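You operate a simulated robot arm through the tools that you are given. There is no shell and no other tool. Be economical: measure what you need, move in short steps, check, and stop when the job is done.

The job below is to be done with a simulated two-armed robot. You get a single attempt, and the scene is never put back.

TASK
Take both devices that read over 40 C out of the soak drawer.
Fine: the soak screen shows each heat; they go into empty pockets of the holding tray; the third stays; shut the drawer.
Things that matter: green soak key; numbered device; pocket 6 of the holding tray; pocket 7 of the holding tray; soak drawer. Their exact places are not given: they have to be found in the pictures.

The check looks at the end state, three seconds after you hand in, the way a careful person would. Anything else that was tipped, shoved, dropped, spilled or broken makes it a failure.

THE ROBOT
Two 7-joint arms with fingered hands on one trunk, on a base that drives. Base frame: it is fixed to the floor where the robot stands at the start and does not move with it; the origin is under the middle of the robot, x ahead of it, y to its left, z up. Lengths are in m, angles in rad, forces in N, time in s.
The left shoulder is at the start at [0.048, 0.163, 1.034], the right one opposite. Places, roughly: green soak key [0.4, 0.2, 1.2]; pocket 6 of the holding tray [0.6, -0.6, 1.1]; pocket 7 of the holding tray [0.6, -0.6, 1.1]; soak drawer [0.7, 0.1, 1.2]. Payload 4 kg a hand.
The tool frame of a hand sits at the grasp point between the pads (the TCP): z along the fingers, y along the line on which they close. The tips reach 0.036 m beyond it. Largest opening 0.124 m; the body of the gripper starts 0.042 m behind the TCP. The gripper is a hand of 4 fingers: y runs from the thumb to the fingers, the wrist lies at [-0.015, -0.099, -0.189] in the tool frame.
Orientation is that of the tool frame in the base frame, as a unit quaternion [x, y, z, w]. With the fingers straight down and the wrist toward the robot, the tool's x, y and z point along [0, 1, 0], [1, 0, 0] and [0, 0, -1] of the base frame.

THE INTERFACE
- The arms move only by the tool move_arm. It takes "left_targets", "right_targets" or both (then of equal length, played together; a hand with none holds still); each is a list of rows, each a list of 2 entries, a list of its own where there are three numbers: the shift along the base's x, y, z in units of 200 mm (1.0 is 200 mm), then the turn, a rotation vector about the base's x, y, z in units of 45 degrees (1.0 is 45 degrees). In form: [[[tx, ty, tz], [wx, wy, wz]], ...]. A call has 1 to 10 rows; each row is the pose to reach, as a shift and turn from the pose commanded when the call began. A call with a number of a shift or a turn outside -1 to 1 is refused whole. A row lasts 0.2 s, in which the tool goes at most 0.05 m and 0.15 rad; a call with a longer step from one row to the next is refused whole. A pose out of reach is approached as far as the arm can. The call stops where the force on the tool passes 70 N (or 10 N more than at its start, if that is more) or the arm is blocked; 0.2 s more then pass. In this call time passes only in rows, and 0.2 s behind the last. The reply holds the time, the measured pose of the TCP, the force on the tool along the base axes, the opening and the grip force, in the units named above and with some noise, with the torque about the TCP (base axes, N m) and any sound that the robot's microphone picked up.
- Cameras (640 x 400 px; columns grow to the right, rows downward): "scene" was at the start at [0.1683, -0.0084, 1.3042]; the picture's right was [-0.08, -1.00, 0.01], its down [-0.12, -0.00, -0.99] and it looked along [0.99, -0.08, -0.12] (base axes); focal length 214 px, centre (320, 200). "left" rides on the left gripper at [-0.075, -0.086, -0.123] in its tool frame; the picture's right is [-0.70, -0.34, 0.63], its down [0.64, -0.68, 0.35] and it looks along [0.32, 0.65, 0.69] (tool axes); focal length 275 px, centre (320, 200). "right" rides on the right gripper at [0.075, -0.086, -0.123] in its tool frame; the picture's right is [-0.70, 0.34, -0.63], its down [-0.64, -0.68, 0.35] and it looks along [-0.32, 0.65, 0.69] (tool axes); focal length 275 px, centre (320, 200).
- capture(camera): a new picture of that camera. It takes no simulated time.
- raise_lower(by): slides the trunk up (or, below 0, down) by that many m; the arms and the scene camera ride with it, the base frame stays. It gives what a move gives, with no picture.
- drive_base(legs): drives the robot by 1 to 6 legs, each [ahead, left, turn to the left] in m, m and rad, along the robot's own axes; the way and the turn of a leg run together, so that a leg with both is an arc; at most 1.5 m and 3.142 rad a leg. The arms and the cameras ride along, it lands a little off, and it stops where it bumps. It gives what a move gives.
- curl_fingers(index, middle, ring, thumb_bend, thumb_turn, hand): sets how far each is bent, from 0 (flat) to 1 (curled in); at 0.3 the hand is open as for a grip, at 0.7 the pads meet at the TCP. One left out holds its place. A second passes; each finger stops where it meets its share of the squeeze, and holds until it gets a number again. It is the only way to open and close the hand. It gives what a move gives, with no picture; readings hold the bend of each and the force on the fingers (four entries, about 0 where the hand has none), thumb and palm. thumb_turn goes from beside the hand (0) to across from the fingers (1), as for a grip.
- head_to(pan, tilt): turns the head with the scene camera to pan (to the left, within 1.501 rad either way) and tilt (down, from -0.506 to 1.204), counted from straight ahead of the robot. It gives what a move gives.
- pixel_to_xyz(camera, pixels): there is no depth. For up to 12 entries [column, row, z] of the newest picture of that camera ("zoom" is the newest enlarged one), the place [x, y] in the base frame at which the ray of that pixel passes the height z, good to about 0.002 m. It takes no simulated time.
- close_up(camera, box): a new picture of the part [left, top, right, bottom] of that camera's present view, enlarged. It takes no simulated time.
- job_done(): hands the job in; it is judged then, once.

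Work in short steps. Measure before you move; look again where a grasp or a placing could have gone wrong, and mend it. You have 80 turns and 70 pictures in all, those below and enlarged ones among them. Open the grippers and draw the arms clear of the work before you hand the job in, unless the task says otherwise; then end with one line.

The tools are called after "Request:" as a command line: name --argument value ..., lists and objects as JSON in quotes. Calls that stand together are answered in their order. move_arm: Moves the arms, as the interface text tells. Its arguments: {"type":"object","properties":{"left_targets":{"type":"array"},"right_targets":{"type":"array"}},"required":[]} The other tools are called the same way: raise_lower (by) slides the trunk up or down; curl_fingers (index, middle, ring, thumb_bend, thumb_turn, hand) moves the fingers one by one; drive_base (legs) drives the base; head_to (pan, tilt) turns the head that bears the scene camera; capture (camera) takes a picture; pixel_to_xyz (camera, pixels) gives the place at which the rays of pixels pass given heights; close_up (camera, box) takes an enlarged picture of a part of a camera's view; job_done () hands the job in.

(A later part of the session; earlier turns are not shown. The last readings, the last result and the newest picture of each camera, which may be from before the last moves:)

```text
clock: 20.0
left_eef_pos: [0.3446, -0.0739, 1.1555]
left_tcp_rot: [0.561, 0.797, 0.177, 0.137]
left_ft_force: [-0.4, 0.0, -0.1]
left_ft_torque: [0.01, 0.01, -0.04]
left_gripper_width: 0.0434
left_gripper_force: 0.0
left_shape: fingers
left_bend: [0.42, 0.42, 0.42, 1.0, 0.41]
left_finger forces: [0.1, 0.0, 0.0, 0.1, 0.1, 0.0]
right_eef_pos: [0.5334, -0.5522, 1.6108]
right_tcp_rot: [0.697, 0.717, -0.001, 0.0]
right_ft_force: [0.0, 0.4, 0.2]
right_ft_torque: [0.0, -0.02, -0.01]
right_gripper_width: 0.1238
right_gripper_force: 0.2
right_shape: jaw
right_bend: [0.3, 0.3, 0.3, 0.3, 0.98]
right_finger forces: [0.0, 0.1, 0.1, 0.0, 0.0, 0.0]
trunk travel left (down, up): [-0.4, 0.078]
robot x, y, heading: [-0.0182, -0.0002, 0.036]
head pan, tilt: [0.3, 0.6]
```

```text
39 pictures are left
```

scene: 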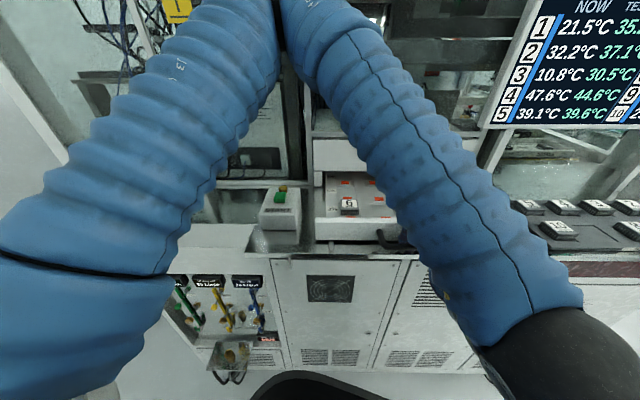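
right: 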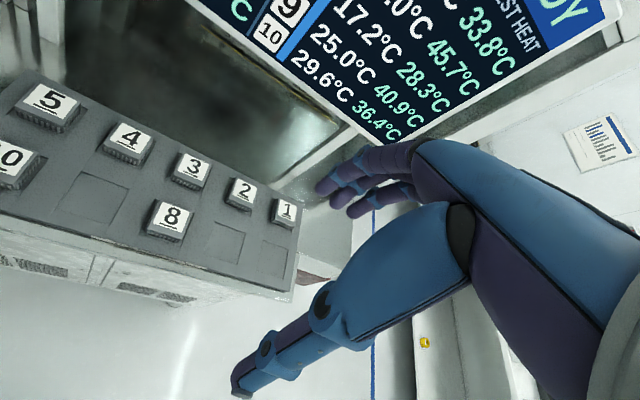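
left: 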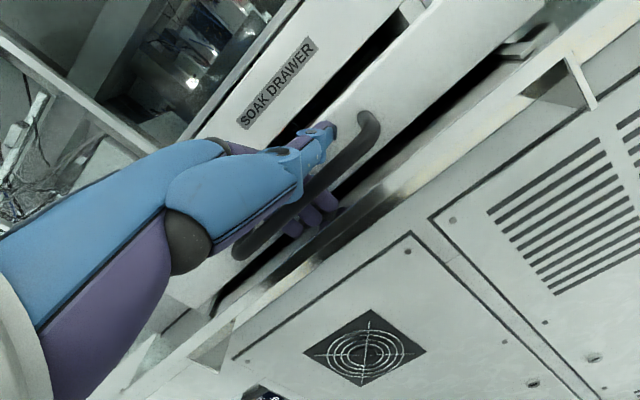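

The drawer is ~17 cm out. I uncurl the fingers and lift the hand straight up to see inside.

Request:
curl_fingers --hand "left" --index 0.3 --middle 0.3 --ring 0.3

Request:
move_arm --left_targets '[[[0, 0, 0.08], [0, 0, 0]], [[0, 0, 0.2], [0, 0, 0]], [[0, 0, 0.35], [0, 0, 0]], [[0, 0, 0.55], [0, 0, 0]], [[0, 0.2, 0.75], [0, 0, 0]], [[0, 0.4, 0.9], [0, 0, 0]], [[0, 0.6, 1.0], [0, 0, 0]], [[0, 0.8, 1.0], [0, 0, 0]], [[0, 0.95, 1.0], [0, 0, 0]]]'

Request:
head_to --pan 0.0 --tilt 0.6

Request:
capture --camera "scene"

```text
clock: 21.0
left_eef_pos: [0.3461, -0.0739, 1.1552]
left_tcp_rot: [0.562, 0.797, 0.176, 0.136]
left_ft_force: [0.2, -1.0, -0.1]
left_ft_torque: [0.0, -0.03, 0.01]
left_gripper_width: 0.0409
left_gripper_force: 0.0
left_shape: fingers
left_bend: [0.3, 0.3, 0.3, 1.0, 0.41]
left_finger forces: [0.0, 0.2, 0.0, 0.1, 0.0, 0.0]
right_eef_pos: [0.5341, -0.5524, 1.6096]
right_tcp_rot: [0.696, 0.718, -0.001, -0.001]
right_ft_force: [-0.2, -0.5, -0.7]
right_ft_torque: [-0.02, 0.01, -0.01]
right_gripper_width: 0.1239
right_gripper_force: 0.0
right_shape: jaw
right_bend: [0.3, 0.3, 0.3, 0.3, 0.98]
right_finger forces: [0.0, 0.0, 0.0, 0.0, 0.0, 0.0]
trunk travel left (down, up): [-0.4, 0.078]
robot x, y, heading: [-0.0131, -0.0018, 0.029]
head pan, tilt: [0.3, 0.6]
```

```text
refused: row 5 steps farther than a row can; nothing moved
```

```text
clock: 21.8
left_eef_pos: [0.345, -0.073, 1.156]
left_tcp_rot: [0.562, 0.797, 0.177, 0.136]
left_ft_force: [-0.6, 0.0, 0.3]
left_ft_torque: [-0.01, 0.02, -0.02]
left_gripper_width: 0.0412
left_gripper_force: 0.2
left_shape: fingers
left_bend: [0.3, 0.3, 0.3, 1.0, 0.41]
left_finger forces: [0.0, 0.4, 0.0, 0.0, 0.0, 0.0]
right_eef_pos: [0.5342, -0.552, 1.6096]
right_tcp_rot: [0.696, 0.718, -0.002, 0.0]
right_ft_force: [0.2, 0.1, -0.1]
right_ft_torque: [0.0, -0.04, 0.02]
right_gripper_width: 0.1239
right_gripper_force: 0.1
right_shape: jaw
right_bend: [0.3, 0.3, 0.3, 0.3, 0.98]
right_finger forces: [0.0, 0.1, 0.0, 0.0, 0.1, 0.1]
trunk travel left (down, up): [-0.4, 0.078]
robot x, y, heading: [-0.0139, -0.0005, 0.032]
head pan, tilt: [0.0, 0.6]
```

```text
38 pictures are left
```

scene: 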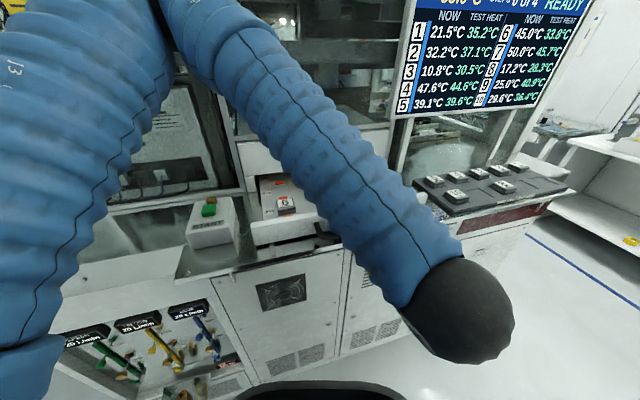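

One row was too long; I repeat the lift with shorter steps.

Request:
move_arm --left_targets '[[[0, 0, 0.08], [0, 0, 0]], [[0, 0, 0.2], [0, 0, 0]], [[0, 0, 0.35], [0, 0, 0]], [[0, 0, 0.55], [0, 0, 0]], [[0, 0.1, 0.75], [0, 0, 0]], [[0, 0.25, 0.9], [0, 0, 0]], [[0, 0.45, 0.95], [0, 0, 0]], [[0, 0.65, 0.95], [0, 0, 0]], [[0, 0.85, 0.95], [0, 0, 0]], [[0, 1, 0.95], [0, 0, 0]]]'

Request:
capture --camera "scene"

```text
clock: 24.0
left_eef_pos: [0.3707, 0.1027, 1.3741]
left_tcp_rot: [0.562, 0.797, 0.175, 0.136]
left_ft_force: [0.7, 0.4, 0.6]
left_ft_torque: [0.0, -0.01, 0.01]
left_gripper_width: 0.041
left_gripper_force: 0.0
left_shape: fingers
left_bend: [0.3, 0.3, 0.3, 1.0, 0.41]
left_finger forces: [0.0, 0.1, 0.1, 0.0, 0.1, 0.0]
left hand out of reach, approached as far as the arm can: row 8, 9, 10
right_eef_pos: [0.5342, -0.5489, 1.6108]
right_tcp_rot: [0.696, 0.718, -0.001, 0.001]
right_ft_force: [0.6, -0.5, 0.1]
right_ft_torque: [-0.04, 0.0, 0.06]
right_gripper_width: 0.1241
right_gripper_force: 0.2
right_shape: jaw
right_bend: [0.3, 0.3, 0.3, 0.3, 0.98]
right_finger forces: [0.1, 0.1, 0.0, 0.0, 0.0, 0.0]
trunk travel left (down, up): [-0.4, 0.078]
robot x, y, heading: [-0.0108, -0.0029, 0.035]
head pan, tilt: [0.0, 0.6]
```

```text
37 pictures are left
```

scene: 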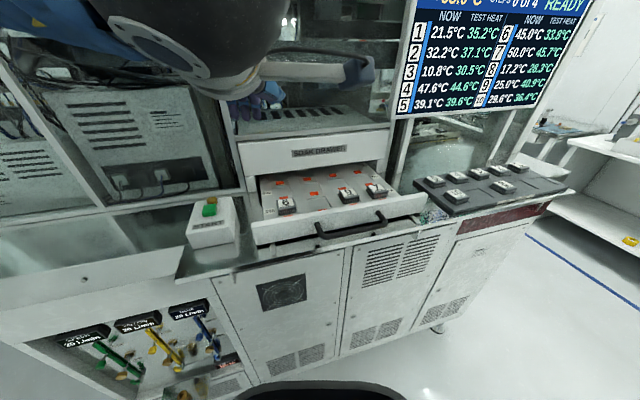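

Good view. I enlarge the drawer and the tray.

Request:
close_up --camera "scene" --box '[240, 140, 430, 250]'

Request:
close_up --camera "scene" --box '[405, 140, 580, 240]'

Request:
close_up --camera "right" --box '[0, 0, 640, 400]'

```text
3.37 times, centred on (335, 195) of scene
```

zoom: 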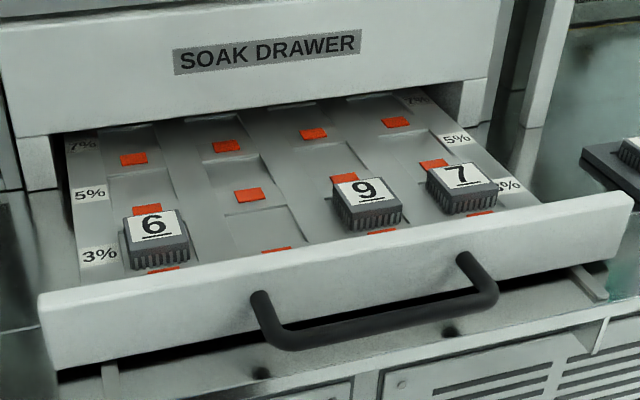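

```text
3.66 times, centred on (492, 190) of scene
```

zoom: 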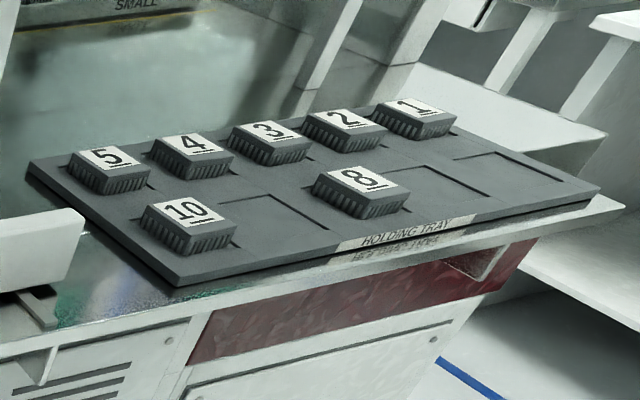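

```text
1.00 times, centred on (320, 200) of right
```

zoom: 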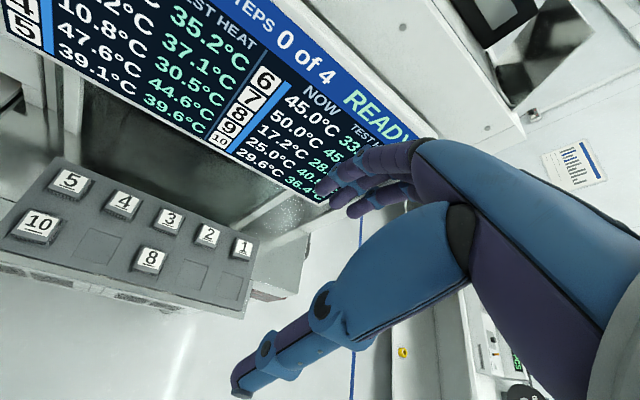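

Drawer holds 6, 9, 7; tray front row runs 10,(9),8,(7),(6), so the free pockets are clear. I move the left hand out of the way and start bringing the right hand toward the drawer.

Request:
move_arm --left_targets '[[[0, 0, 0.1], [-0.03, 0.1, 0]], [[0, 0.1, 0.2], [-0.06, 0.2, 0]], [[0, 0.25, 0.3], [-0.1, 0.3, 0]], [[0, 0.4, 0.35], [-0.13, 0.42, 0]], [[0, 0.6, 0.35], [-0.17, 0.53, 0]], [[0, 0.8, 0.35], [-0.17, 0.53, 0]], [[0, 1.0, 0.35], [-0.17, 0.53, 0]]]' --right_targets '[[[-0.15, 0, 0], [0, 0, 0]], [[-0.3, 0.1, 0], [0, 0, 0]], [[-0.45, 0.2, 0], [0, 0, 0.1]], [[-0.55, 0.4, -0.05], [0, 0, 0.2]], [[-0.55, 0.6, -0.1], [0, 0, 0.3]], [[-0.55, 0.8, -0.15], [0, 0, 0.35]], [[-0.55, 1.0, -0.2], [0, 0, 0.35]]]'

Request:
move_arm --right_targets '[[[0, 0.2, -0.05], [0, 0, 0]], [[0, 0.4, -0.15], [0, 0, 0]], [[0, 0.6, -0.25], [0, 0, 0]], [[0, 0.8, -0.3], [0, 0, 0]], [[0, 1.0, -0.35], [0, 0, 0]], [[0, 1.0, -0.45], [0, 0, 0]]]'

Request:
capture --camera "scene"

Request:
capture --camera "right"

```text
clock: 25.6
left_eef_pos: [0.3747, 0.3061, 1.4449]
left_tcp_rot: [0.577, 0.817, 0.002, 0.007]
left_ft_force: [-0.4, 0.6, -1.0]
left_ft_torque: [-0.02, 0.0, 0.0]
left_gripper_width: 0.0407
left_gripper_force: 0.1
left_shape: fingers
left_bend: [0.3, 0.3, 0.3, 1.0, 0.41]
left_finger forces: [0.1, 0.0, 0.0, 0.1, 0.0, 0.1]
right_eef_pos: [0.4241, -0.3486, 1.5693]
right_tcp_rot: [0.592, 0.806, -0.002, 0.001]
right_ft_force: [0.1, 1.5, 0.3]
right_ft_torque: [-0.07, 0.0, 0.02]
right_gripper_width: 0.1235
right_gripper_force: 0.1
right_shape: jaw
right_bend: [0.3, 0.3, 0.3, 0.3, 0.98]
right_finger forces: [0.1, 0.0, 0.0, 0.0, 0.0, 0.0]
trunk travel left (down, up): [-0.4, 0.078]
robot x, y, heading: [-0.0138, -0.0037, 0.026]
head pan, tilt: [0.0, 0.6]
```

```text
clock: 27.0
left_eef_pos: [0.3732, 0.2999, 1.446]
left_tcp_rot: [0.576, 0.817, 0.003, 0.006]
left_ft_force: [0.0, -0.6, 0.2]
left_ft_torque: [0.03, -0.01, 0.01]
left_gripper_width: 0.0406
left_gripper_force: 0.0
left_shape: fingers
left_bend: [0.3, 0.3, 0.3, 1.0, 0.41]
left_finger forces: [0.0, 0.0, 0.0, 0.1, 0.1, 0.0]
right_eef_pos: [0.4232, -0.1561, 1.4812]
right_tcp_rot: [0.592, 0.806, 0.0, 0.0]
right_ft_force: [0.4, 0.1, 0.4]
right_ft_torque: [0.03, -0.02, -0.01]
right_gripper_width: 0.1237
right_gripper_force: 0.2
right_shape: jaw
right_bend: [0.3, 0.3, 0.3, 0.3, 0.98]
right_finger forces: [0.1, 0.1, 0.1, 0.0, 0.1, 0.1]
trunk travel left (down, up): [-0.4, 0.078]
robot x, y, heading: [-0.0143, -0.0032, 0.03]
head pan, tilt: [0.0, 0.6]
```

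```text
33 pictures are left
```

scene: 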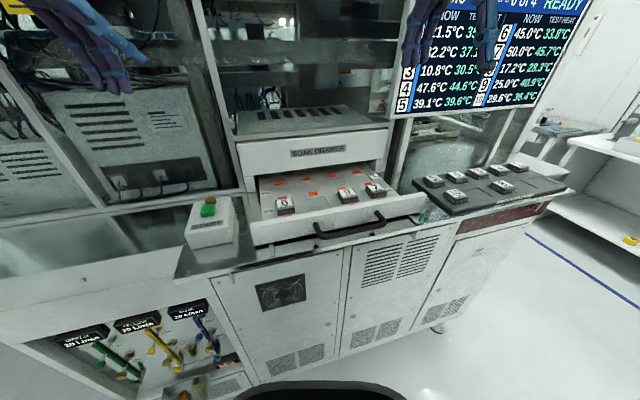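

```text
32 pictures are left
```

right: 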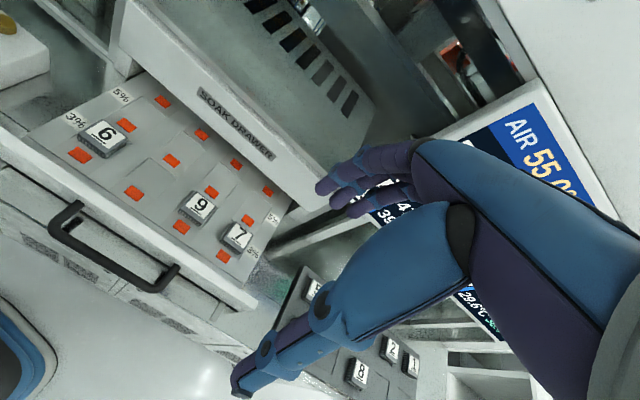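

Right camera sees everything. I enlarge both views to triangulate the tops of 6 and 7.

Request:
close_up --camera "right" --box '[60, 80, 300, 260]'

Request:
pixel_to_xyz --camera "scene" --pixels '[[276.2, 200.3, 1.2], [292.9, 197.7, 1.2], [295.8, 207.2, 1.2], [278.6, 209.2, 1.2], [366.8, 186.1, 1.2], [382.8, 183.7, 1.2], [388.1, 190.5, 1.2], [370.6, 192.9, 1.2], [285.7, 203.6, 1.18], [377, 188.3, 1.18]]'

```text
2.22 times, centred on (180, 170) of right
```

zoom: 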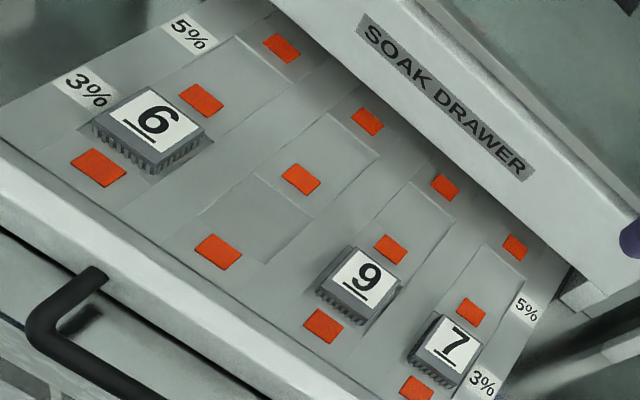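

```text
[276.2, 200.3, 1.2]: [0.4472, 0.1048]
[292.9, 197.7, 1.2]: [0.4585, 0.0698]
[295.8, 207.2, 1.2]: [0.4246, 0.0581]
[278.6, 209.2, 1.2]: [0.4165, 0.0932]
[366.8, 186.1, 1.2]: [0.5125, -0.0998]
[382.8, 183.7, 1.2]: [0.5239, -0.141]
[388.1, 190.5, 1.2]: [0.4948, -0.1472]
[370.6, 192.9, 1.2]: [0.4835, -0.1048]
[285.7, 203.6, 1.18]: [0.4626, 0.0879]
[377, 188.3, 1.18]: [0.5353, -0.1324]
```

Now rays from the right view for the same top centres: 6 at zoom (155,124), 7 at (449,346), and corners.

Request:
pixel_to_xyz --camera "zoom" --pixels '[[155, 124, 1.18], [155, 124, 1.2], [449, 346, 1.18], [449, 346, 1.2], [361, 278, 1.19], [361, 278, 1.2], [97, 122, 1.19], [147, 86, 1.19], [210, 136, 1.19], [158, 166, 1.19]]'

```text
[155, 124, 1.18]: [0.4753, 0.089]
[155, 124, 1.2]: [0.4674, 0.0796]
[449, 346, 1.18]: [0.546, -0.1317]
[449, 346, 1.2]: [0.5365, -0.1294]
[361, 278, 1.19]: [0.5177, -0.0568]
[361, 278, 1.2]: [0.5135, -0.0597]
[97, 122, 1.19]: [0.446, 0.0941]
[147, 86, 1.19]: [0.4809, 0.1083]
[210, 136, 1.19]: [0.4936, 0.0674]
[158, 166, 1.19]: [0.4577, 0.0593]
```

Tops lie at z≈1.168: 6 at (0.481,0.094), 7 at (0.551,-0.135); each about 0.038 deep (n) by 0.043 wide (t). I will grip across the width, so I turn the right hand 90° (thumb to the right) and set a narrower opening, heading above 7.

Request:
move_arm --right_targets '[[[0.05, 0, 0], [0, 0, 0.16]], [[0.1, 0, -0.05], [0, 0, 0.33]], [[0.15, 0, -0.1], [0, 0, 0.5]], [[0.2, 0, -0.15], [0, 0, 0.67]], [[0.25, 0.02, -0.2], [0, 0, 0.84]], [[0.3, 0.04, -0.25], [0, 0, 1.0]]]'

Request:
move_arm --right_targets '[[[0.05, 0, -0.1], [0, 0, 0.16]], [[0.1, 0, -0.2], [0, 0, 0.33]], [[0.15, 0, -0.3], [0, 0, 0.5]], [[0.2, 0, -0.4], [0, 0, 0.67]], [[0.25, 0.02, -0.5], [0, 0, 0.84]], [[0.3, 0.05, -0.6], [0, 0, 1.0]], [[0.3, 0.05, -0.6], [0, 0, 1.0]]]'

Request:
curl_fingers --hand "right" --index 0.46 --middle 0.46 --ring 0.46 --thumb_bend 0.46

Request:
capture --camera "right"

Request:
capture --camera "scene"

```text
clock: 28.4
left_eef_pos: [0.3739, 0.3029, 1.445]
left_tcp_rot: [0.575, 0.818, 0.002, 0.006]
left_ft_force: [0.8, 0.1, -0.3]
left_ft_torque: [-0.01, 0.0, 0.0]
left_gripper_width: 0.0409
left_gripper_force: 0.0
left_shape: fingers
left_bend: [0.3, 0.3, 0.3, 1.0, 0.41]
left_finger forces: [0.0, 0.0, 0.0, 0.0, 0.1, 0.0]
right_eef_pos: [0.486, -0.1446, 1.4303]
right_tcp_rot: [0.237, 0.971, -0.001, 0.001]
right_ft_force: [-0.1, -0.8, -0.4]
right_ft_torque: [0.0, 0.01, 0.01]
right_gripper_width: 0.1237
right_gripper_force: 0.0
right_shape: jaw
right_bend: [0.3, 0.3, 0.3, 0.3, 0.98]
right_finger forces: [0.0, 0.1, 0.1, 0.0, 0.0, 0.0]
trunk travel left (down, up): [-0.4, 0.078]
robot x, y, heading: [-0.0131, -0.0022, 0.031]
head pan, tilt: [0.0, 0.6]
```

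```text
clock: 30.2
left_eef_pos: [0.3852, 0.2259, 1.4485]
left_tcp_rot: [0.612, 0.791, 0.005, 0.008]
left_ft_force: [0.9, 0.3, -1.1]
left_ft_torque: [-0.07, 0.07, -0.02]
left_gripper_width: 0.0408
left_gripper_force: 0.0
left_shape: fingers
left_bend: [0.3, 0.3, 0.3, 1.0, 0.41]
left_finger forces: [0.0, 0.0, 0.1, 0.0, 0.0, 0.0]
right_eef_pos: [0.3535, -0.1608, 1.3546]
right_tcp_rot: [-0.096, 0.995, -0.002, -0.006]
right_ft_force: [0.7, 0.3, 0.2]
right_ft_torque: [-0.04, 0.05, 0.0]
right_gripper_width: 0.1243
right_gripper_force: 0.1
right_shape: jaw
right_bend: [0.3, 0.3, 0.3, 0.3, 0.98]
right_finger forces: [0.1, 0.1, 0.0, 0.1, 0.1, 0.0]
right hand out of reach, approached as far as the arm can: row 3, 4, 5, 6, 7
trunk travel left (down, up): [-0.4, 0.078]
robot x, y, heading: [-0.0192, -0.0418, -0.061]
head pan, tilt: [0.0, 0.6]
stopped in row 7 (right hand): the arm was blocked; the commanded pose is now the measured one
```

```text
clock: 31.2
left_eef_pos: [0.3817, 0.2212, 1.4528]
left_tcp_rot: [0.611, 0.791, 0.009, 0.007]
left_ft_force: [-0.1, 0.2, -0.6]
left_ft_torque: [-0.02, -0.01, -0.02]
left_gripper_width: 0.0408
left_gripper_force: 0.1
left_shape: fingers
left_bend: [0.3, 0.3, 0.3, 1.0, 0.41]
left_finger forces: [0.0, 0.0, 0.1, 0.0, 0.0, 0.1]
right_eef_pos: [0.35, -0.163, 1.3546]
right_tcp_rot: [-0.1, 0.995, 0.0, -0.002]
right_ft_force: [-0.7, 0.0, 0.3]
right_ft_torque: [0.04, 0.0, -0.01]
right_gripper_width: 0.075
right_gripper_force: 0.0
right_shape: fingers
right_bend: [0.46, 0.46, 0.46, 0.46, 0.98]
right_finger forces: [0.0, 0.0, 0.0, 0.0, 0.1, 0.0]
trunk travel left (down, up): [-0.4, 0.078]
robot x, y, heading: [-0.0184, -0.0402, -0.056]
head pan, tilt: [0.0, 0.6]
```

```text
30 pictures are left
```

right: 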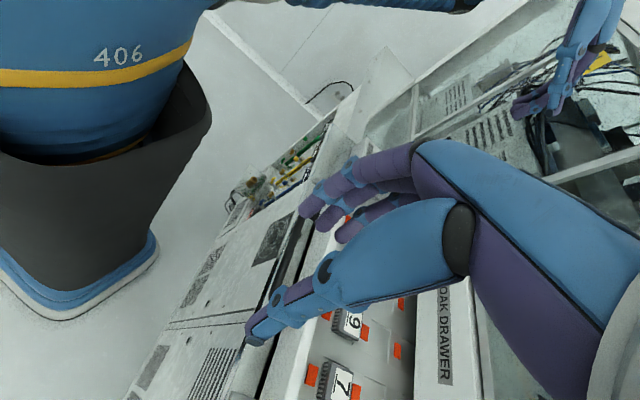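

```text
29 pictures are left
```

scene: 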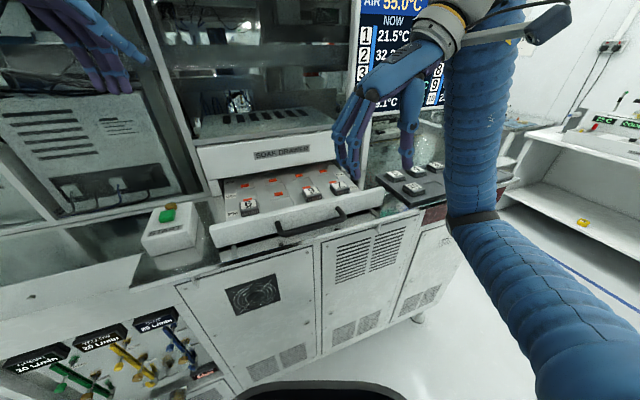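

The sideways wrist is out of reach and nudged the base; nothing on the counter moved. The gap between device and lip (~4 cm) suffices for the thumb, so I turn back to gripping along the drawer's depth and use a smaller opening.

Request:
move_arm --right_targets '[[[0, 0, 0.1], [0, 0, -0.16]], [[0.05, 0, 0.2], [0, 0, -0.33]], [[0.1, 0, 0.25], [0, 0, -0.5]], [[0.15, 0, 0.25], [0, 0, -0.67]], [[0.2, 0, 0.25], [0, 0, -0.84]], [[0.2, 0, 0.25], [0, 0, -0.93]]]'

Request:
move_arm --right_targets '[[[0.05, 0, 0], [0, 0, -0.16]], [[0.15, 0, 0], [0, 0, -0.33]], [[0.25, 0, -0.05], [0, 0, -0.5]], [[0.35, 0.05, -0.1], [0, 0, -0.67]], [[0.4, 0.08, -0.15], [0, 0, -0.84]], [[0.45, 0.1, -0.2], [0, 0, -0.93]], [[0.45, 0.1, -0.2], [0, 0, -0.93]]]'

Request:
curl_fingers --hand "right" --index 0.51 --middle 0.51 --ring 0.51 --thumb_bend 0.51

Request:
capture --camera "right"

```text
clock: 32.6
left_eef_pos: [0.3958, 0.2343, 1.4454]
left_tcp_rot: [0.609, 0.793, 0.002, 0.006]
left_ft_force: [0.1, 0.4, -0.1]
left_ft_torque: [-0.01, 0.03, 0.02]
left_gripper_width: 0.0409
left_gripper_force: 0.1
left_shape: fingers
left_bend: [0.3, 0.3, 0.3, 1.0, 0.41]
left_finger forces: [0.0, 0.0, 0.1, 0.0, 0.1, 0.0]
right_eef_pos: [0.4031, -0.1489, 1.403]
right_tcp_rot: [0.257, 0.966, 0.001, -0.007]
right_ft_force: [0.6, -0.8, 0.8]
right_ft_torque: [-0.01, 0.03, -0.01]
right_gripper_width: 0.0747
right_gripper_force: 0.1
right_shape: fingers
right_bend: [0.46, 0.46, 0.46, 0.46, 0.98]
right_finger forces: [0.0, 0.1, 0.1, 0.1, 0.1, 0.0]
trunk travel left (down, up): [-0.4, 0.078]
robot x, y, heading: [-0.0157, -0.0408, -0.054]
head pan, tilt: [0.0, 0.6]
```

```text
clock: 34.2
left_eef_pos: [0.3934, 0.2331, 1.4458]
left_tcp_rot: [0.609, 0.793, 0.003, 0.006]
left_ft_force: [0.8, 0.6, 0.0]
left_ft_torque: [0.04, 0.0, -0.01]
left_gripper_width: 0.0409
left_gripper_force: 0.1
left_shape: fingers
left_bend: [0.3, 0.3, 0.3, 1.0, 0.41]
left_finger forces: [0.1, 0.1, 0.0, 0.0, 0.0, 0.0]
right_eef_pos: [0.4946, -0.1298, 1.3649]
right_tcp_rot: [0.586, 0.81, 0.003, -0.005]
right_ft_force: [0.1, -0.1, 0.4]
right_ft_torque: [0.0, 0.01, 0.0]
right_gripper_width: 0.0746
right_gripper_force: 0.0
right_shape: fingers
right_bend: [0.46, 0.46, 0.46, 0.46, 0.98]
right_finger forces: [0.0, 0.0, 0.0, 0.1, 0.0, 0.0]
trunk travel left (down, up): [-0.4, 0.078]
robot x, y, heading: [-0.0154, -0.0388, -0.052]
head pan, tilt: [0.0, 0.6]
```

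```text
clock: 35.2
left_eef_pos: [0.3947, 0.233, 1.4451]
left_tcp_rot: [0.61, 0.793, 0.003, 0.007]
left_ft_force: [-0.6, -0.9, -0.1]
left_ft_torque: [-0.02, 0.0, 0.01]
left_gripper_width: 0.041
left_gripper_force: 0.1
left_shape: fingers
left_bend: [0.3, 0.3, 0.3, 1.0, 0.41]
left_finger forces: [0.0, 0.0, 0.1, 0.0, 0.0, 0.1]
right_eef_pos: [0.4941, -0.1295, 1.3644]
right_tcp_rot: [0.585, 0.811, 0.002, -0.005]
right_ft_force: [0.1, -0.2, -0.2]
right_ft_torque: [-0.01, 0.02, -0.02]
right_gripper_width: 0.0591
right_gripper_force: 0.1
right_shape: fingers
right_bend: [0.51, 0.51, 0.51, 0.51, 0.98]
right_finger forces: [0.0, 0.0, 0.1, 0.0, 0.1, 0.0]
trunk travel left (down, up): [-0.4, 0.078]
robot x, y, heading: [-0.0175, -0.0377, -0.052]
head pan, tilt: [0.0, 0.6]
```

```text
28 pictures are left
```

right: 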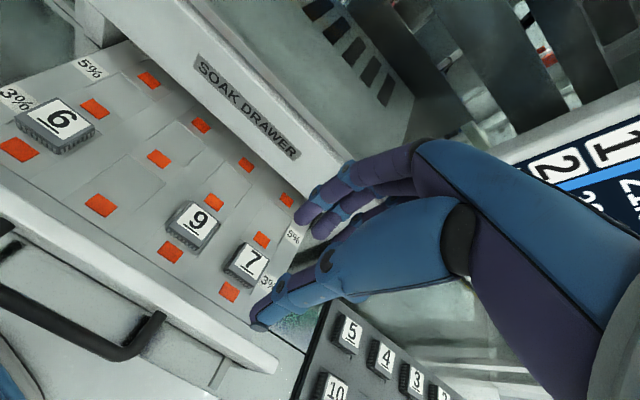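

I measure 7's and 6's tops anew from this view at z 1.168.

Request:
pixel_to_xyz --camera "right" --pixels '[[250, 262, 1.168], [250, 262, 1.18], [61, 122, 1.168], [61, 122, 1.18], [197, 222, 1.168], [240, 350, 1.2], [350, 334, 1.168], [388, 357, 1.168]]'

Request:
close_up --camera "right" --box '[180, 180, 340, 380]'

```text
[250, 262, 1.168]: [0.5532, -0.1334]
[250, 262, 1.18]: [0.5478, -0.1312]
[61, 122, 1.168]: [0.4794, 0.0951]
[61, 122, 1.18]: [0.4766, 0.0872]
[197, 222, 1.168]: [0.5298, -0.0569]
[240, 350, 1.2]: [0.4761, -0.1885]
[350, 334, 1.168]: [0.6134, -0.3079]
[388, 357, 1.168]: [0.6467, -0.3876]
```

```text
2.00 times, centred on (260, 280) of right
```

zoom: 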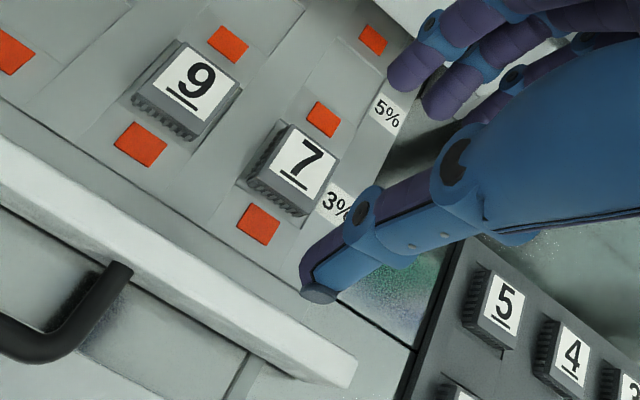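

Measurements agree. But upright over 7 the knuckles would meet the fascia (blocked before at n≈0.482), so I first pull the drawer ~6 cm further, by dipping closed fingers into the empty second column behind the lip and dragging it.

Request:
curl_fingers --hand "right" --index 0.68 --middle 0.68 --ring 0.68 --thumb_bend 0.68

Request:
move_arm --right_targets '[[[-0.01, 0.15, 0], [0, 0, 0]], [[-0.02, 0.3, 0], [0, 0, 0]], [[-0.03, 0.5, -0.05], [0, 0, 0]], [[-0.04, 0.7, -0.15], [0, 0, 0]], [[-0.05, 0.71, -0.35], [0, 0, 0]], [[-0.05, 0.71, -0.55], [0, 0, 0]], [[-0.05, 0.71, -0.55], [0, 0, 0]]]'

Request:
capture --camera "scene"

Request:
capture --camera "right"

```text
clock: 36.2
left_eef_pos: [0.3937, 0.2327, 1.4473]
left_tcp_rot: [0.61, 0.793, 0.002, 0.007]
left_ft_force: [-0.6, -0.2, 0.3]
left_ft_torque: [0.0, 0.01, 0.0]
left_gripper_width: 0.041
left_gripper_force: 0.0
left_shape: fingers
left_bend: [0.3, 0.3, 0.3, 1.0, 0.41]
left_finger forces: [0.1, 0.1, 0.0, 0.0, 0.0, 0.0]
right_eef_pos: [0.4948, -0.1317, 1.3651]
right_tcp_rot: [0.585, 0.811, 0.004, -0.006]
right_ft_force: [0.1, 0.3, 1.3]
right_ft_torque: [-0.03, 0.03, 0.02]
right_gripper_width: 0.007
right_gripper_force: 0.1
right_shape: fingers
right_bend: [0.68, 0.68, 0.68, 0.68, 0.98]
right_finger forces: [0.0, 0.0, 0.0, 0.0, 0.1, 0.0]
trunk travel left (down, up): [-0.4, 0.078]
robot x, y, heading: [-0.0145, -0.0399, -0.053]
head pan, tilt: [0.0, 0.6]
```

```text
clock: 37.8
left_eef_pos: [0.3932, 0.233, 1.4465]
left_tcp_rot: [0.61, 0.793, 0.003, 0.007]
left_ft_force: [-0.8, -0.6, 0.0]
left_ft_torque: [-0.01, 0.05, -0.01]
left_gripper_width: 0.041
left_gripper_force: 0.0
left_shape: fingers
left_bend: [0.3, 0.3, 0.3, 1.0, 0.41]
left_finger forces: [0.1, 0.0, 0.0, 0.0, 0.1, 0.1]
right_eef_pos: [0.4822, 0.0094, 1.2552]
right_tcp_rot: [0.585, 0.811, 0.002, -0.006]
right_ft_force: [-0.4, -0.1, -0.2]
right_ft_torque: [0.0, -0.01, 0.0]
right_gripper_width: 0.007
right_gripper_force: 0.1
right_shape: fingers
right_bend: [0.68, 0.68, 0.68, 0.68, 0.98]
right_finger forces: [0.1, 0.0, 0.0, 0.1, 0.0, 0.1]
trunk travel left (down, up): [-0.4, 0.078]
robot x, y, heading: [-0.017, -0.0385, -0.049]
head pan, tilt: [0.0, 0.6]
```

```text
26 pictures are left
```

scene: 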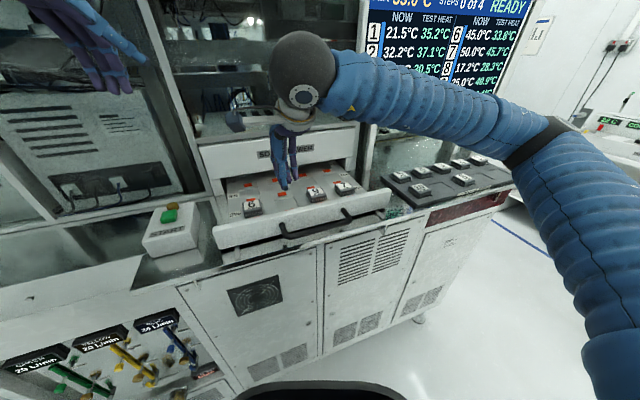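

```text
25 pictures are left
```

right: 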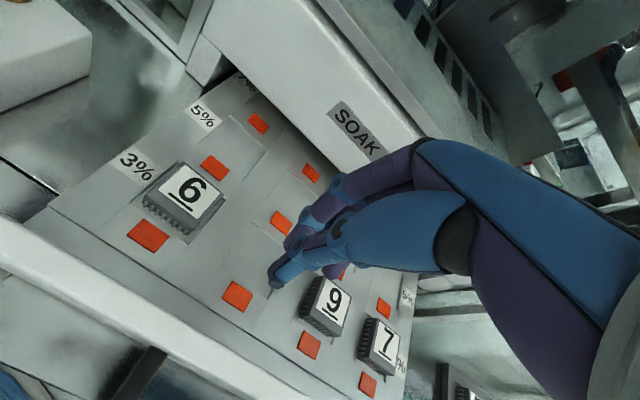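

The fingertips stand between 6 and 9. I shift 1.5 cm left, dip 5 cm, and drag the lip 8 cm toward the robot.

Request:
move_arm --right_targets '[[[-0.02, 0.07, -0.08], [0, 0, 0]], [[-0.02, 0.07, -0.18], [0, 0, 0]], [[-0.02, 0.07, -0.26], [0, 0, 0]], [[-0.1, 0.045, -0.26], [0, 0, 0]], [[-0.2, 0.013, -0.26], [0, 0, 0]], [[-0.3, -0.02, -0.26], [0, 0, 0]], [[-0.4, -0.052, -0.26], [0, 0, 0]], [[-0.4, -0.052, -0.26], [0, 0, 0]]]'

Request:
capture --camera "right"

```text
clock: 39.6
left_eef_pos: [0.3933, 0.2339, 1.4458]
left_tcp_rot: [0.61, 0.792, 0.003, 0.006]
left_ft_force: [0.0, 0.3, 1.2]
left_ft_torque: [0.03, -0.01, -0.05]
left_gripper_width: 0.041
left_gripper_force: 0.1
left_shape: fingers
left_bend: [0.3, 0.3, 0.3, 1.0, 0.41]
left_finger forces: [0.1, 0.0, 0.0, 0.1, 0.0, 0.0]
right_eef_pos: [0.4033, -0.0006, 1.2037]
right_tcp_rot: [0.585, 0.811, 0.003, -0.006]
right_ft_force: [-0.1, -0.2, 0.1]
right_ft_torque: [0.01, 0.02, -0.01]
right_gripper_width: 0.0065
right_gripper_force: 0.0
right_shape: fingers
right_bend: [0.68, 0.68, 0.68, 0.68, 0.98]
right_finger forces: [0.1, 0.1, 0.0, 0.0, 0.0, 0.1]
trunk travel left (down, up): [-0.4, 0.078]
robot x, y, heading: [-0.018, -0.0383, -0.049]
head pan, tilt: [0.0, 0.6]
```

```text
24 pictures are left
```

right: 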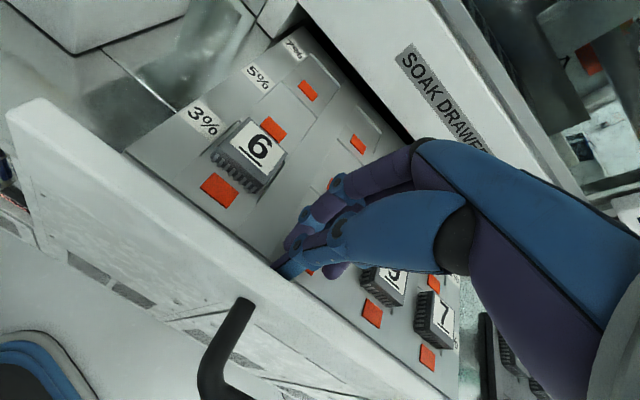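

The drawer slid further. I raise the hand clear, open it to ~6 cm, and measure 6 and 7 again (6 at (257,147), 7 at (436,313)).

Request:
pixel_to_xyz --camera "right" --pixels '[[257, 147, 1.168], [438, 313, 1.168]]'

Request:
move_arm --right_targets '[[[0.03, 0.01, 0.1], [0, 0, 0]], [[0.03, 0.01, 0.25], [0, 0, 0]], [[0.05, -0.1, 0.4], [0, 0, 0]], [[0.08, -0.3, 0.5], [0, 0, 0]], [[0.11, -0.5, 0.5], [0, 0, 0]], [[0.11, -0.5, 0.5], [0, 0, 0]]]'

Request:
curl_fingers --hand "right" --index 0.5 --middle 0.5 --ring 0.5 --thumb_bend 0.5

Request:
capture --camera "right"

```text
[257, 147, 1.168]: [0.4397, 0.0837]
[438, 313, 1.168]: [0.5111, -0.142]
```

```text
clock: 41.0
left_eef_pos: [0.3947, 0.2345, 1.4467]
left_tcp_rot: [0.609, 0.793, 0.003, 0.006]
left_ft_force: [-0.6, -0.9, 1.6]
left_ft_torque: [0.0, 0.01, 0.02]
left_gripper_width: 0.041
left_gripper_force: 0.1
left_shape: fingers
left_bend: [0.3, 0.3, 0.3, 1.0, 0.41]
left_finger forces: [0.0, 0.0, 0.1, 0.1, 0.1, 0.0]
right_eef_pos: [0.4274, -0.1005, 1.3006]
right_tcp_rot: [0.585, 0.811, 0.002, -0.006]
right_ft_force: [-0.3, -0.2, 0.6]
right_ft_torque: [-0.01, 0.03, 0.02]
right_gripper_width: 0.0066
right_gripper_force: 0.1
right_shape: fingers
right_bend: [0.68, 0.68, 0.68, 0.68, 0.98]
right_finger forces: [0.1, 0.1, 0.1, 0.0, 0.0, 0.1]
trunk travel left (down, up): [-0.4, 0.078]
robot x, y, heading: [-0.0153, -0.0392, -0.055]
head pan, tilt: [0.0, 0.6]
```

```text
clock: 42.0
left_eef_pos: [0.3944, 0.232, 1.4459]
left_tcp_rot: [0.61, 0.793, 0.003, 0.006]
left_ft_force: [0.7, 0.4, 0.1]
left_ft_torque: [-0.01, 0.01, -0.04]
left_gripper_width: 0.0411
left_gripper_force: 0.1
left_shape: fingers
left_bend: [0.3, 0.3, 0.3, 1.0, 0.41]
left_finger forces: [0.0, 0.1, 0.1, 0.0, 0.0, 0.0]
right_eef_pos: [0.4278, -0.102, 1.2996]
right_tcp_rot: [0.585, 0.811, 0.003, -0.005]
right_ft_force: [0.2, 0.0, 0.9]
right_ft_torque: [-0.01, -0.01, -0.01]
right_gripper_width: 0.0618
right_gripper_force: 0.0
right_shape: fingers
right_bend: [0.5, 0.5, 0.5, 0.5, 0.98]
right_finger forces: [0.0, 0.0, 0.0, 0.1, 0.0, 0.0]
trunk travel left (down, up): [-0.4, 0.078]
robot x, y, heading: [-0.0161, -0.0391, -0.052]
head pan, tilt: [0.0, 0.6]
```

```text
23 pictures are left
```

right: 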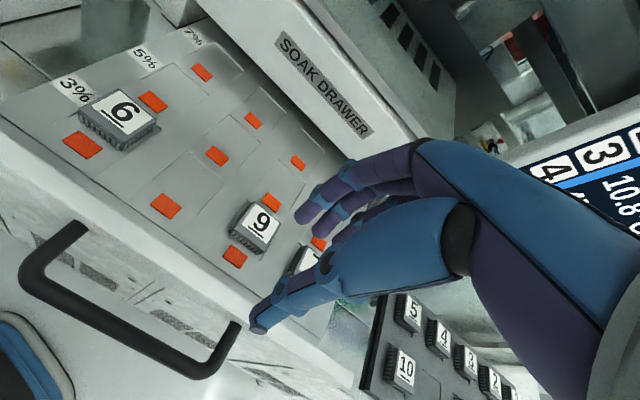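

The drawer is now ~4 cm further out. I re-measure 6 (121,112) and 9 (262,223) from this picture to fix 7's place.

Request:
pixel_to_xyz --camera "right" --pixels '[[121, 112, 1.168], [262, 223, 1.168], [305, 262, 1.168]]'

```text
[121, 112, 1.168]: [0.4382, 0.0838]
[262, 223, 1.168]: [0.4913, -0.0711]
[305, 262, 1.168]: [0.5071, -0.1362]
```

7 sits at about (0.5115,-0.143). I move above it to z≈1.235 and look.

Request:
move_arm --right_targets '[[[0.1, -0.05, 0], [0, 0, 0]], [[0.2, -0.1, 0], [0, 0, 0]], [[0.3, -0.15, -0.05], [0, 0, 0]], [[0.4, -0.19, -0.15], [0, 0, 0]], [[0.42, -0.205, -0.25], [0, 0, 0]], [[0.42, -0.205, -0.32], [0, 0, 0]], [[0.42, -0.205, -0.32], [0, 0, 0]]]'

Request:
capture --camera "right"

Request:
close_up --camera "scene" --box '[200, 130, 400, 255]'

```text
clock: 43.6
left_eef_pos: [0.3938, 0.2328, 1.4461]
left_tcp_rot: [0.61, 0.793, 0.003, 0.006]
left_ft_force: [0.9, -0.9, -0.6]
left_ft_torque: [0.0, -0.02, 0.03]
left_gripper_width: 0.0411
left_gripper_force: 0.1
left_shape: fingers
left_bend: [0.3, 0.3, 0.3, 1.0, 0.41]
left_finger forces: [0.0, 0.1, 0.0, 0.0, 0.0, 0.1]
right_eef_pos: [0.5076, -0.1403, 1.2384]
right_tcp_rot: [0.584, 0.812, 0.003, -0.006]
right_ft_force: [0.0, -0.4, 0.5]
right_ft_torque: [-0.02, -0.03, 0.01]
right_gripper_width: 0.0621
right_gripper_force: 0.1
right_shape: fingers
right_bend: [0.5, 0.5, 0.5, 0.5, 0.98]
right_finger forces: [0.1, 0.0, 0.0, 0.1, 0.0, 0.1]
trunk travel left (down, up): [-0.4, 0.078]
robot x, y, heading: [-0.0147, -0.042, -0.059]
head pan, tilt: [0.0, 0.6]
```

```text
22 pictures are left
```

right: 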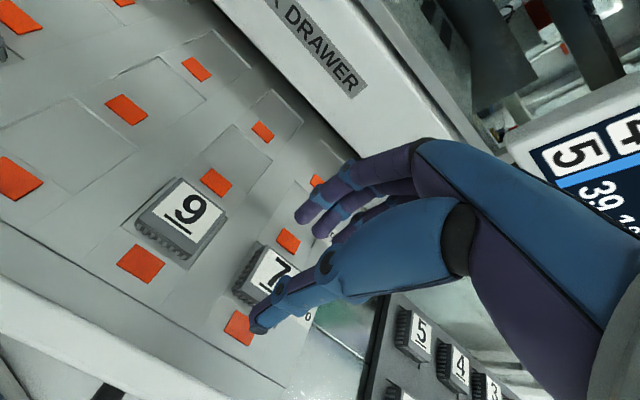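

```text
3.20 times, centred on (300, 192) of scene
```

zoom: 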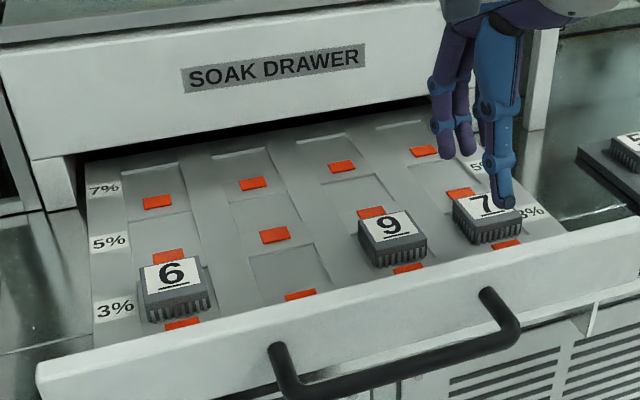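

7's top shows at about (274,272). I check its ray, then correct a few mm and lower.

Request:
pixel_to_xyz --camera "right" --pixels '[[274, 272, 1.168], [190, 209, 1.168], [240, 287, 1.168], [266, 244, 1.168]]'

Request:
move_arm --right_targets '[[[0.01, -0.008, -0.08], [0, 0, 0]], [[0.02, -0.016, -0.15], [0, 0, 0]], [[0.02, -0.016, -0.2], [0, 0, 0]], [[0.02, -0.016, -0.2], [0, 0, 0]]]'

Request:
close_up --camera "scene" --box '[300, 140, 400, 220]'

Request:
close_up --camera "right" --box '[140, 140, 420, 360]'

```text
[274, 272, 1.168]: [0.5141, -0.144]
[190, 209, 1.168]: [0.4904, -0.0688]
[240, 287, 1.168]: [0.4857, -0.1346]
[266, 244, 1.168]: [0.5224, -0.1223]
```

```text
clock: 44.6
left_eef_pos: [0.3944, 0.2319, 1.4466]
left_tcp_rot: [0.609, 0.793, 0.002, 0.006]
left_ft_force: [-0.1, -0.3, -1.2]
left_ft_torque: [-0.01, 0.03, 0.0]
left_gripper_width: 0.0407
left_gripper_force: 0.1
left_shape: fingers
left_bend: [0.3, 0.3, 0.3, 1.0, 0.41]
left_finger forces: [0.1, 0.1, 0.0, 0.1, 0.1, 0.0]
right_eef_pos: [0.5136, -0.1443, 1.1979]
right_tcp_rot: [0.585, 0.811, 0.002, -0.006]
right_ft_force: [0.8, 0.0, 2.0]
right_ft_torque: [-0.03, -0.07, 0.0]
right_gripper_width: 0.062
right_gripper_force: 1.2
right_shape: fingers
right_bend: [0.5, 0.5, 0.5, 0.5, 0.98]
right_finger forces: [0.1, 2.3, 0.0, 0.0, 0.0, 0.0]
trunk travel left (down, up): [-0.4, 0.078]
robot x, y, heading: [-0.0201, -0.0374, -0.051]
head pan, tilt: [0.0, 0.6]
```

```text
5.00 times, centred on (350, 180) of scene
```

zoom: 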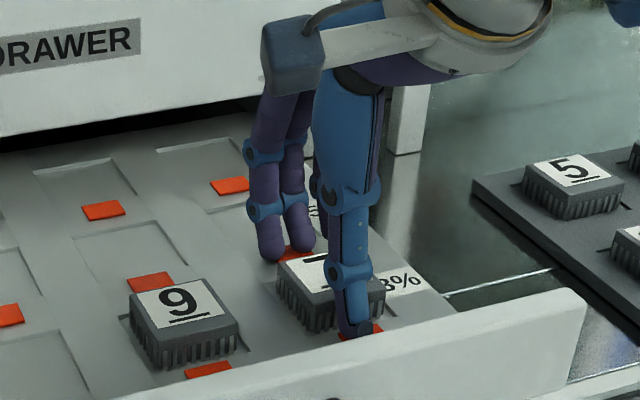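

```text
1.82 times, centred on (280, 250) of right
```

zoom: 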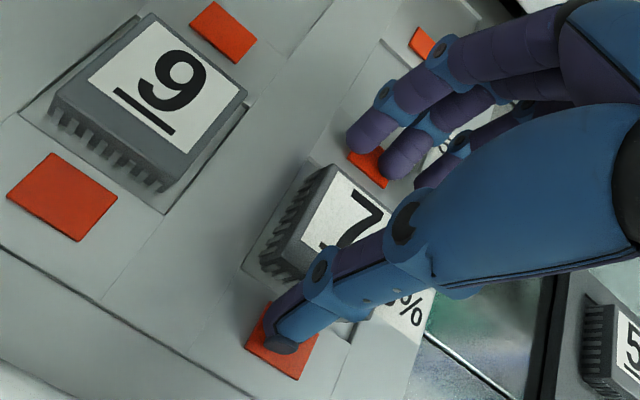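

Thumb is in front of 7, fingers behind, the middle fingertip just touching the drawer floor (2 N). I raise 3 mm and close.

Request:
move_arm --right_targets '[[[0, 0, 0.015], [0, 0, 0]], [[0, 0, 0.015], [0, 0, 0]]]'

Request:
curl_fingers --hand "right" --index 0.66 --middle 0.66 --ring 0.66 --thumb_bend 0.66

Request:
close_up --camera "right" --box '[140, 140, 420, 360]'

```text
clock: 45.2
left_eef_pos: [0.3942, 0.2319, 1.4454]
left_tcp_rot: [0.609, 0.793, 0.002, 0.006]
left_ft_force: [0.4, 0.3, 0.3]
left_ft_torque: [0.01, 0.0, -0.04]
left_gripper_width: 0.0409
left_gripper_force: 0.0
left_shape: fingers
left_bend: [0.3, 0.3, 0.3, 1.0, 0.41]
left_finger forces: [0.1, 0.1, 0.0, 0.0, 0.0, 0.0]
right_eef_pos: [0.5119, -0.1448, 1.201]
right_tcp_rot: [0.584, 0.812, 0.002, -0.005]
right_ft_force: [-0.1, -1.0, -0.7]
right_ft_torque: [0.0, 0.02, 0.0]
right_gripper_width: 0.0619
right_gripper_force: 0.1
right_shape: fingers
right_bend: [0.5, 0.5, 0.5, 0.5, 0.98]
right_finger forces: [0.1, 0.0, 0.0, 0.0, 0.1, 0.0]
trunk travel left (down, up): [-0.4, 0.078]
robot x, y, heading: [-0.0156, -0.0377, -0.055]
head pan, tilt: [0.0, 0.6]
```

```text
clock: 46.2
left_eef_pos: [0.3939, 0.2309, 1.4457]
left_tcp_rot: [0.609, 0.793, 0.003, 0.006]
left_ft_force: [-0.4, 0.5, 0.0]
left_ft_torque: [0.0, -0.03, 0.0]
left_gripper_width: 0.0409
left_gripper_force: 0.2
left_shape: fingers
left_bend: [0.3, 0.3, 0.3, 1.0, 0.41]
left_finger forces: [0.0, 0.0, 0.1, 0.0, 0.0, 0.0]
right_eef_pos: [0.5136, -0.1452, 1.2011]
right_tcp_rot: [0.586, 0.81, 0.003, -0.005]
right_ft_force: [-0.6, -0.6, 1.0]
right_ft_torque: [-0.05, -0.01, -0.02]
right_gripper_width: 0.0389
right_gripper_force: 13.9
right_shape: fingers
right_bend: [0.6, 0.62, 0.64, 0.6, 0.96]
right_finger forces: [6.6, 5.2, 2.4, 0.0, 13.2, 0.0]
trunk travel left (down, up): [-0.4, 0.078]
robot x, y, heading: [-0.0144, -0.0379, -0.054]
head pan, tilt: [0.0, 0.6]
```

```text
1.82 times, centred on (280, 250) of right
```

zoom: 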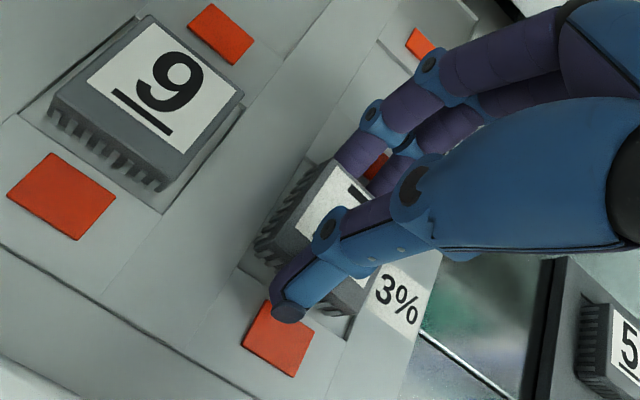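

Gripped at 0.039 m with about 14 N. I lift 10 cm slowly and check.

Request:
move_arm --right_targets '[[[0, 0, 0.05], [0, 0, 0]], [[0, 0, 0.12], [0, 0, 0]], [[0, 0, 0.22], [0, 0, 0]], [[0, 0, 0.35], [0, 0, 0]], [[0, 0, 0.5], [0, 0, 0]], [[0, 0, 0.5], [0, 0, 0]]]'

Request:
capture --camera "right"

```text
clock: 47.6
left_eef_pos: [0.3947, 0.2323, 1.4464]
left_tcp_rot: [0.61, 0.793, 0.002, 0.006]
left_ft_force: [-0.4, 0.0, -0.2]
left_ft_torque: [-0.01, 0.02, 0.03]
left_gripper_width: 0.0412
left_gripper_force: 0.0
left_shape: fingers
left_bend: [0.3, 0.3, 0.3, 1.0, 0.41]
left_finger forces: [0.0, 0.0, 0.1, 0.0, 0.0, 0.0]
right_eef_pos: [0.5125, -0.1446, 1.2999]
right_tcp_rot: [0.585, 0.811, 0.002, -0.006]
right_ft_force: [1.4, -0.7, -1.0]
right_ft_torque: [0.02, 0.02, 0.0]
right_gripper_width: 0.0391
right_gripper_force: 13.6
right_shape: fingers
right_bend: [0.6, 0.62, 0.64, 0.6, 0.96]
right_finger forces: [6.5, 5.3, 2.4, 0.1, 12.8, 0.0]
trunk travel left (down, up): [-0.4, 0.078]
robot x, y, heading: [-0.0168, -0.0407, -0.053]
head pan, tilt: [0.0, 0.6]
```

```text
17 pictures are left
```

right: 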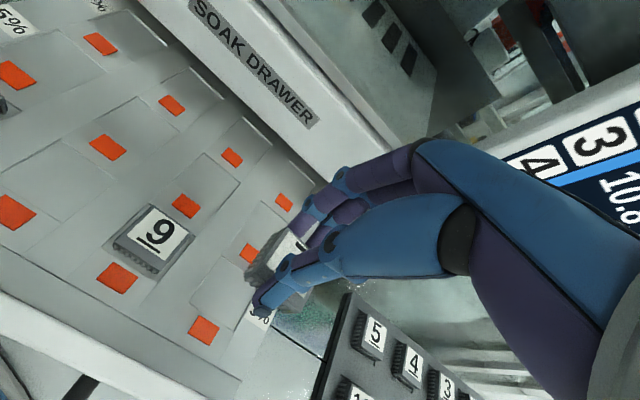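

7 is held squarely. I carry it along the drawer's width direction toward the tray at z≈1.38.

Request:
move_arm --right_targets '[[[0.03, -0.1, 0.1], [0, 0, 0]], [[0.09, -0.28, 0.2], [0, 0, 0]], [[0.15, -0.48, 0.3], [0, 0, 0]], [[0.21, -0.67, 0.4], [0, 0, 0]], [[0.26, -0.83, 0.4], [0, 0, 0]], [[0.31, -1.0, 0.4], [0, 0, 0]], [[0.31, -1.0, 0.4], [0, 0, 0]]]'

Request:
capture --camera "right"

```text
clock: 49.2
left_eef_pos: [0.3944, 0.2323, 1.4464]
left_tcp_rot: [0.61, 0.793, 0.003, 0.007]
left_ft_force: [-0.3, 0.4, -0.5]
left_ft_torque: [0.0, 0.01, 0.01]
left_gripper_width: 0.0409
left_gripper_force: 0.1
left_shape: fingers
left_bend: [0.3, 0.3, 0.3, 1.0, 0.41]
left_finger forces: [0.0, 0.0, 0.0, 0.0, 0.1, 0.0]
right_eef_pos: [0.5746, -0.3449, 1.3805]
right_tcp_rot: [0.585, 0.811, 0.003, -0.005]
right_ft_force: [-0.4, -0.2, -1.3]
right_ft_torque: [-0.02, 0.03, 0.03]
right_gripper_width: 0.0391
right_gripper_force: 13.1
right_shape: fingers
right_bend: [0.6, 0.62, 0.64, 0.6, 0.96]
right_finger forces: [6.5, 5.1, 2.4, 0.1, 12.6, 0.1]
trunk travel left (down, up): [-0.4, 0.078]
robot x, y, heading: [-0.0192, -0.041, -0.053]
head pan, tilt: [0.0, 0.6]
```

```text
16 pictures are left
```

right: 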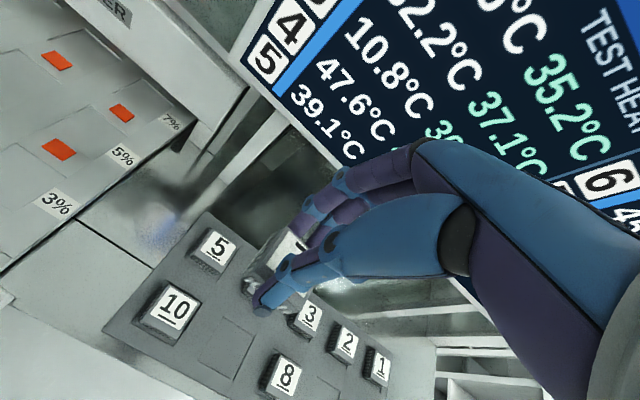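

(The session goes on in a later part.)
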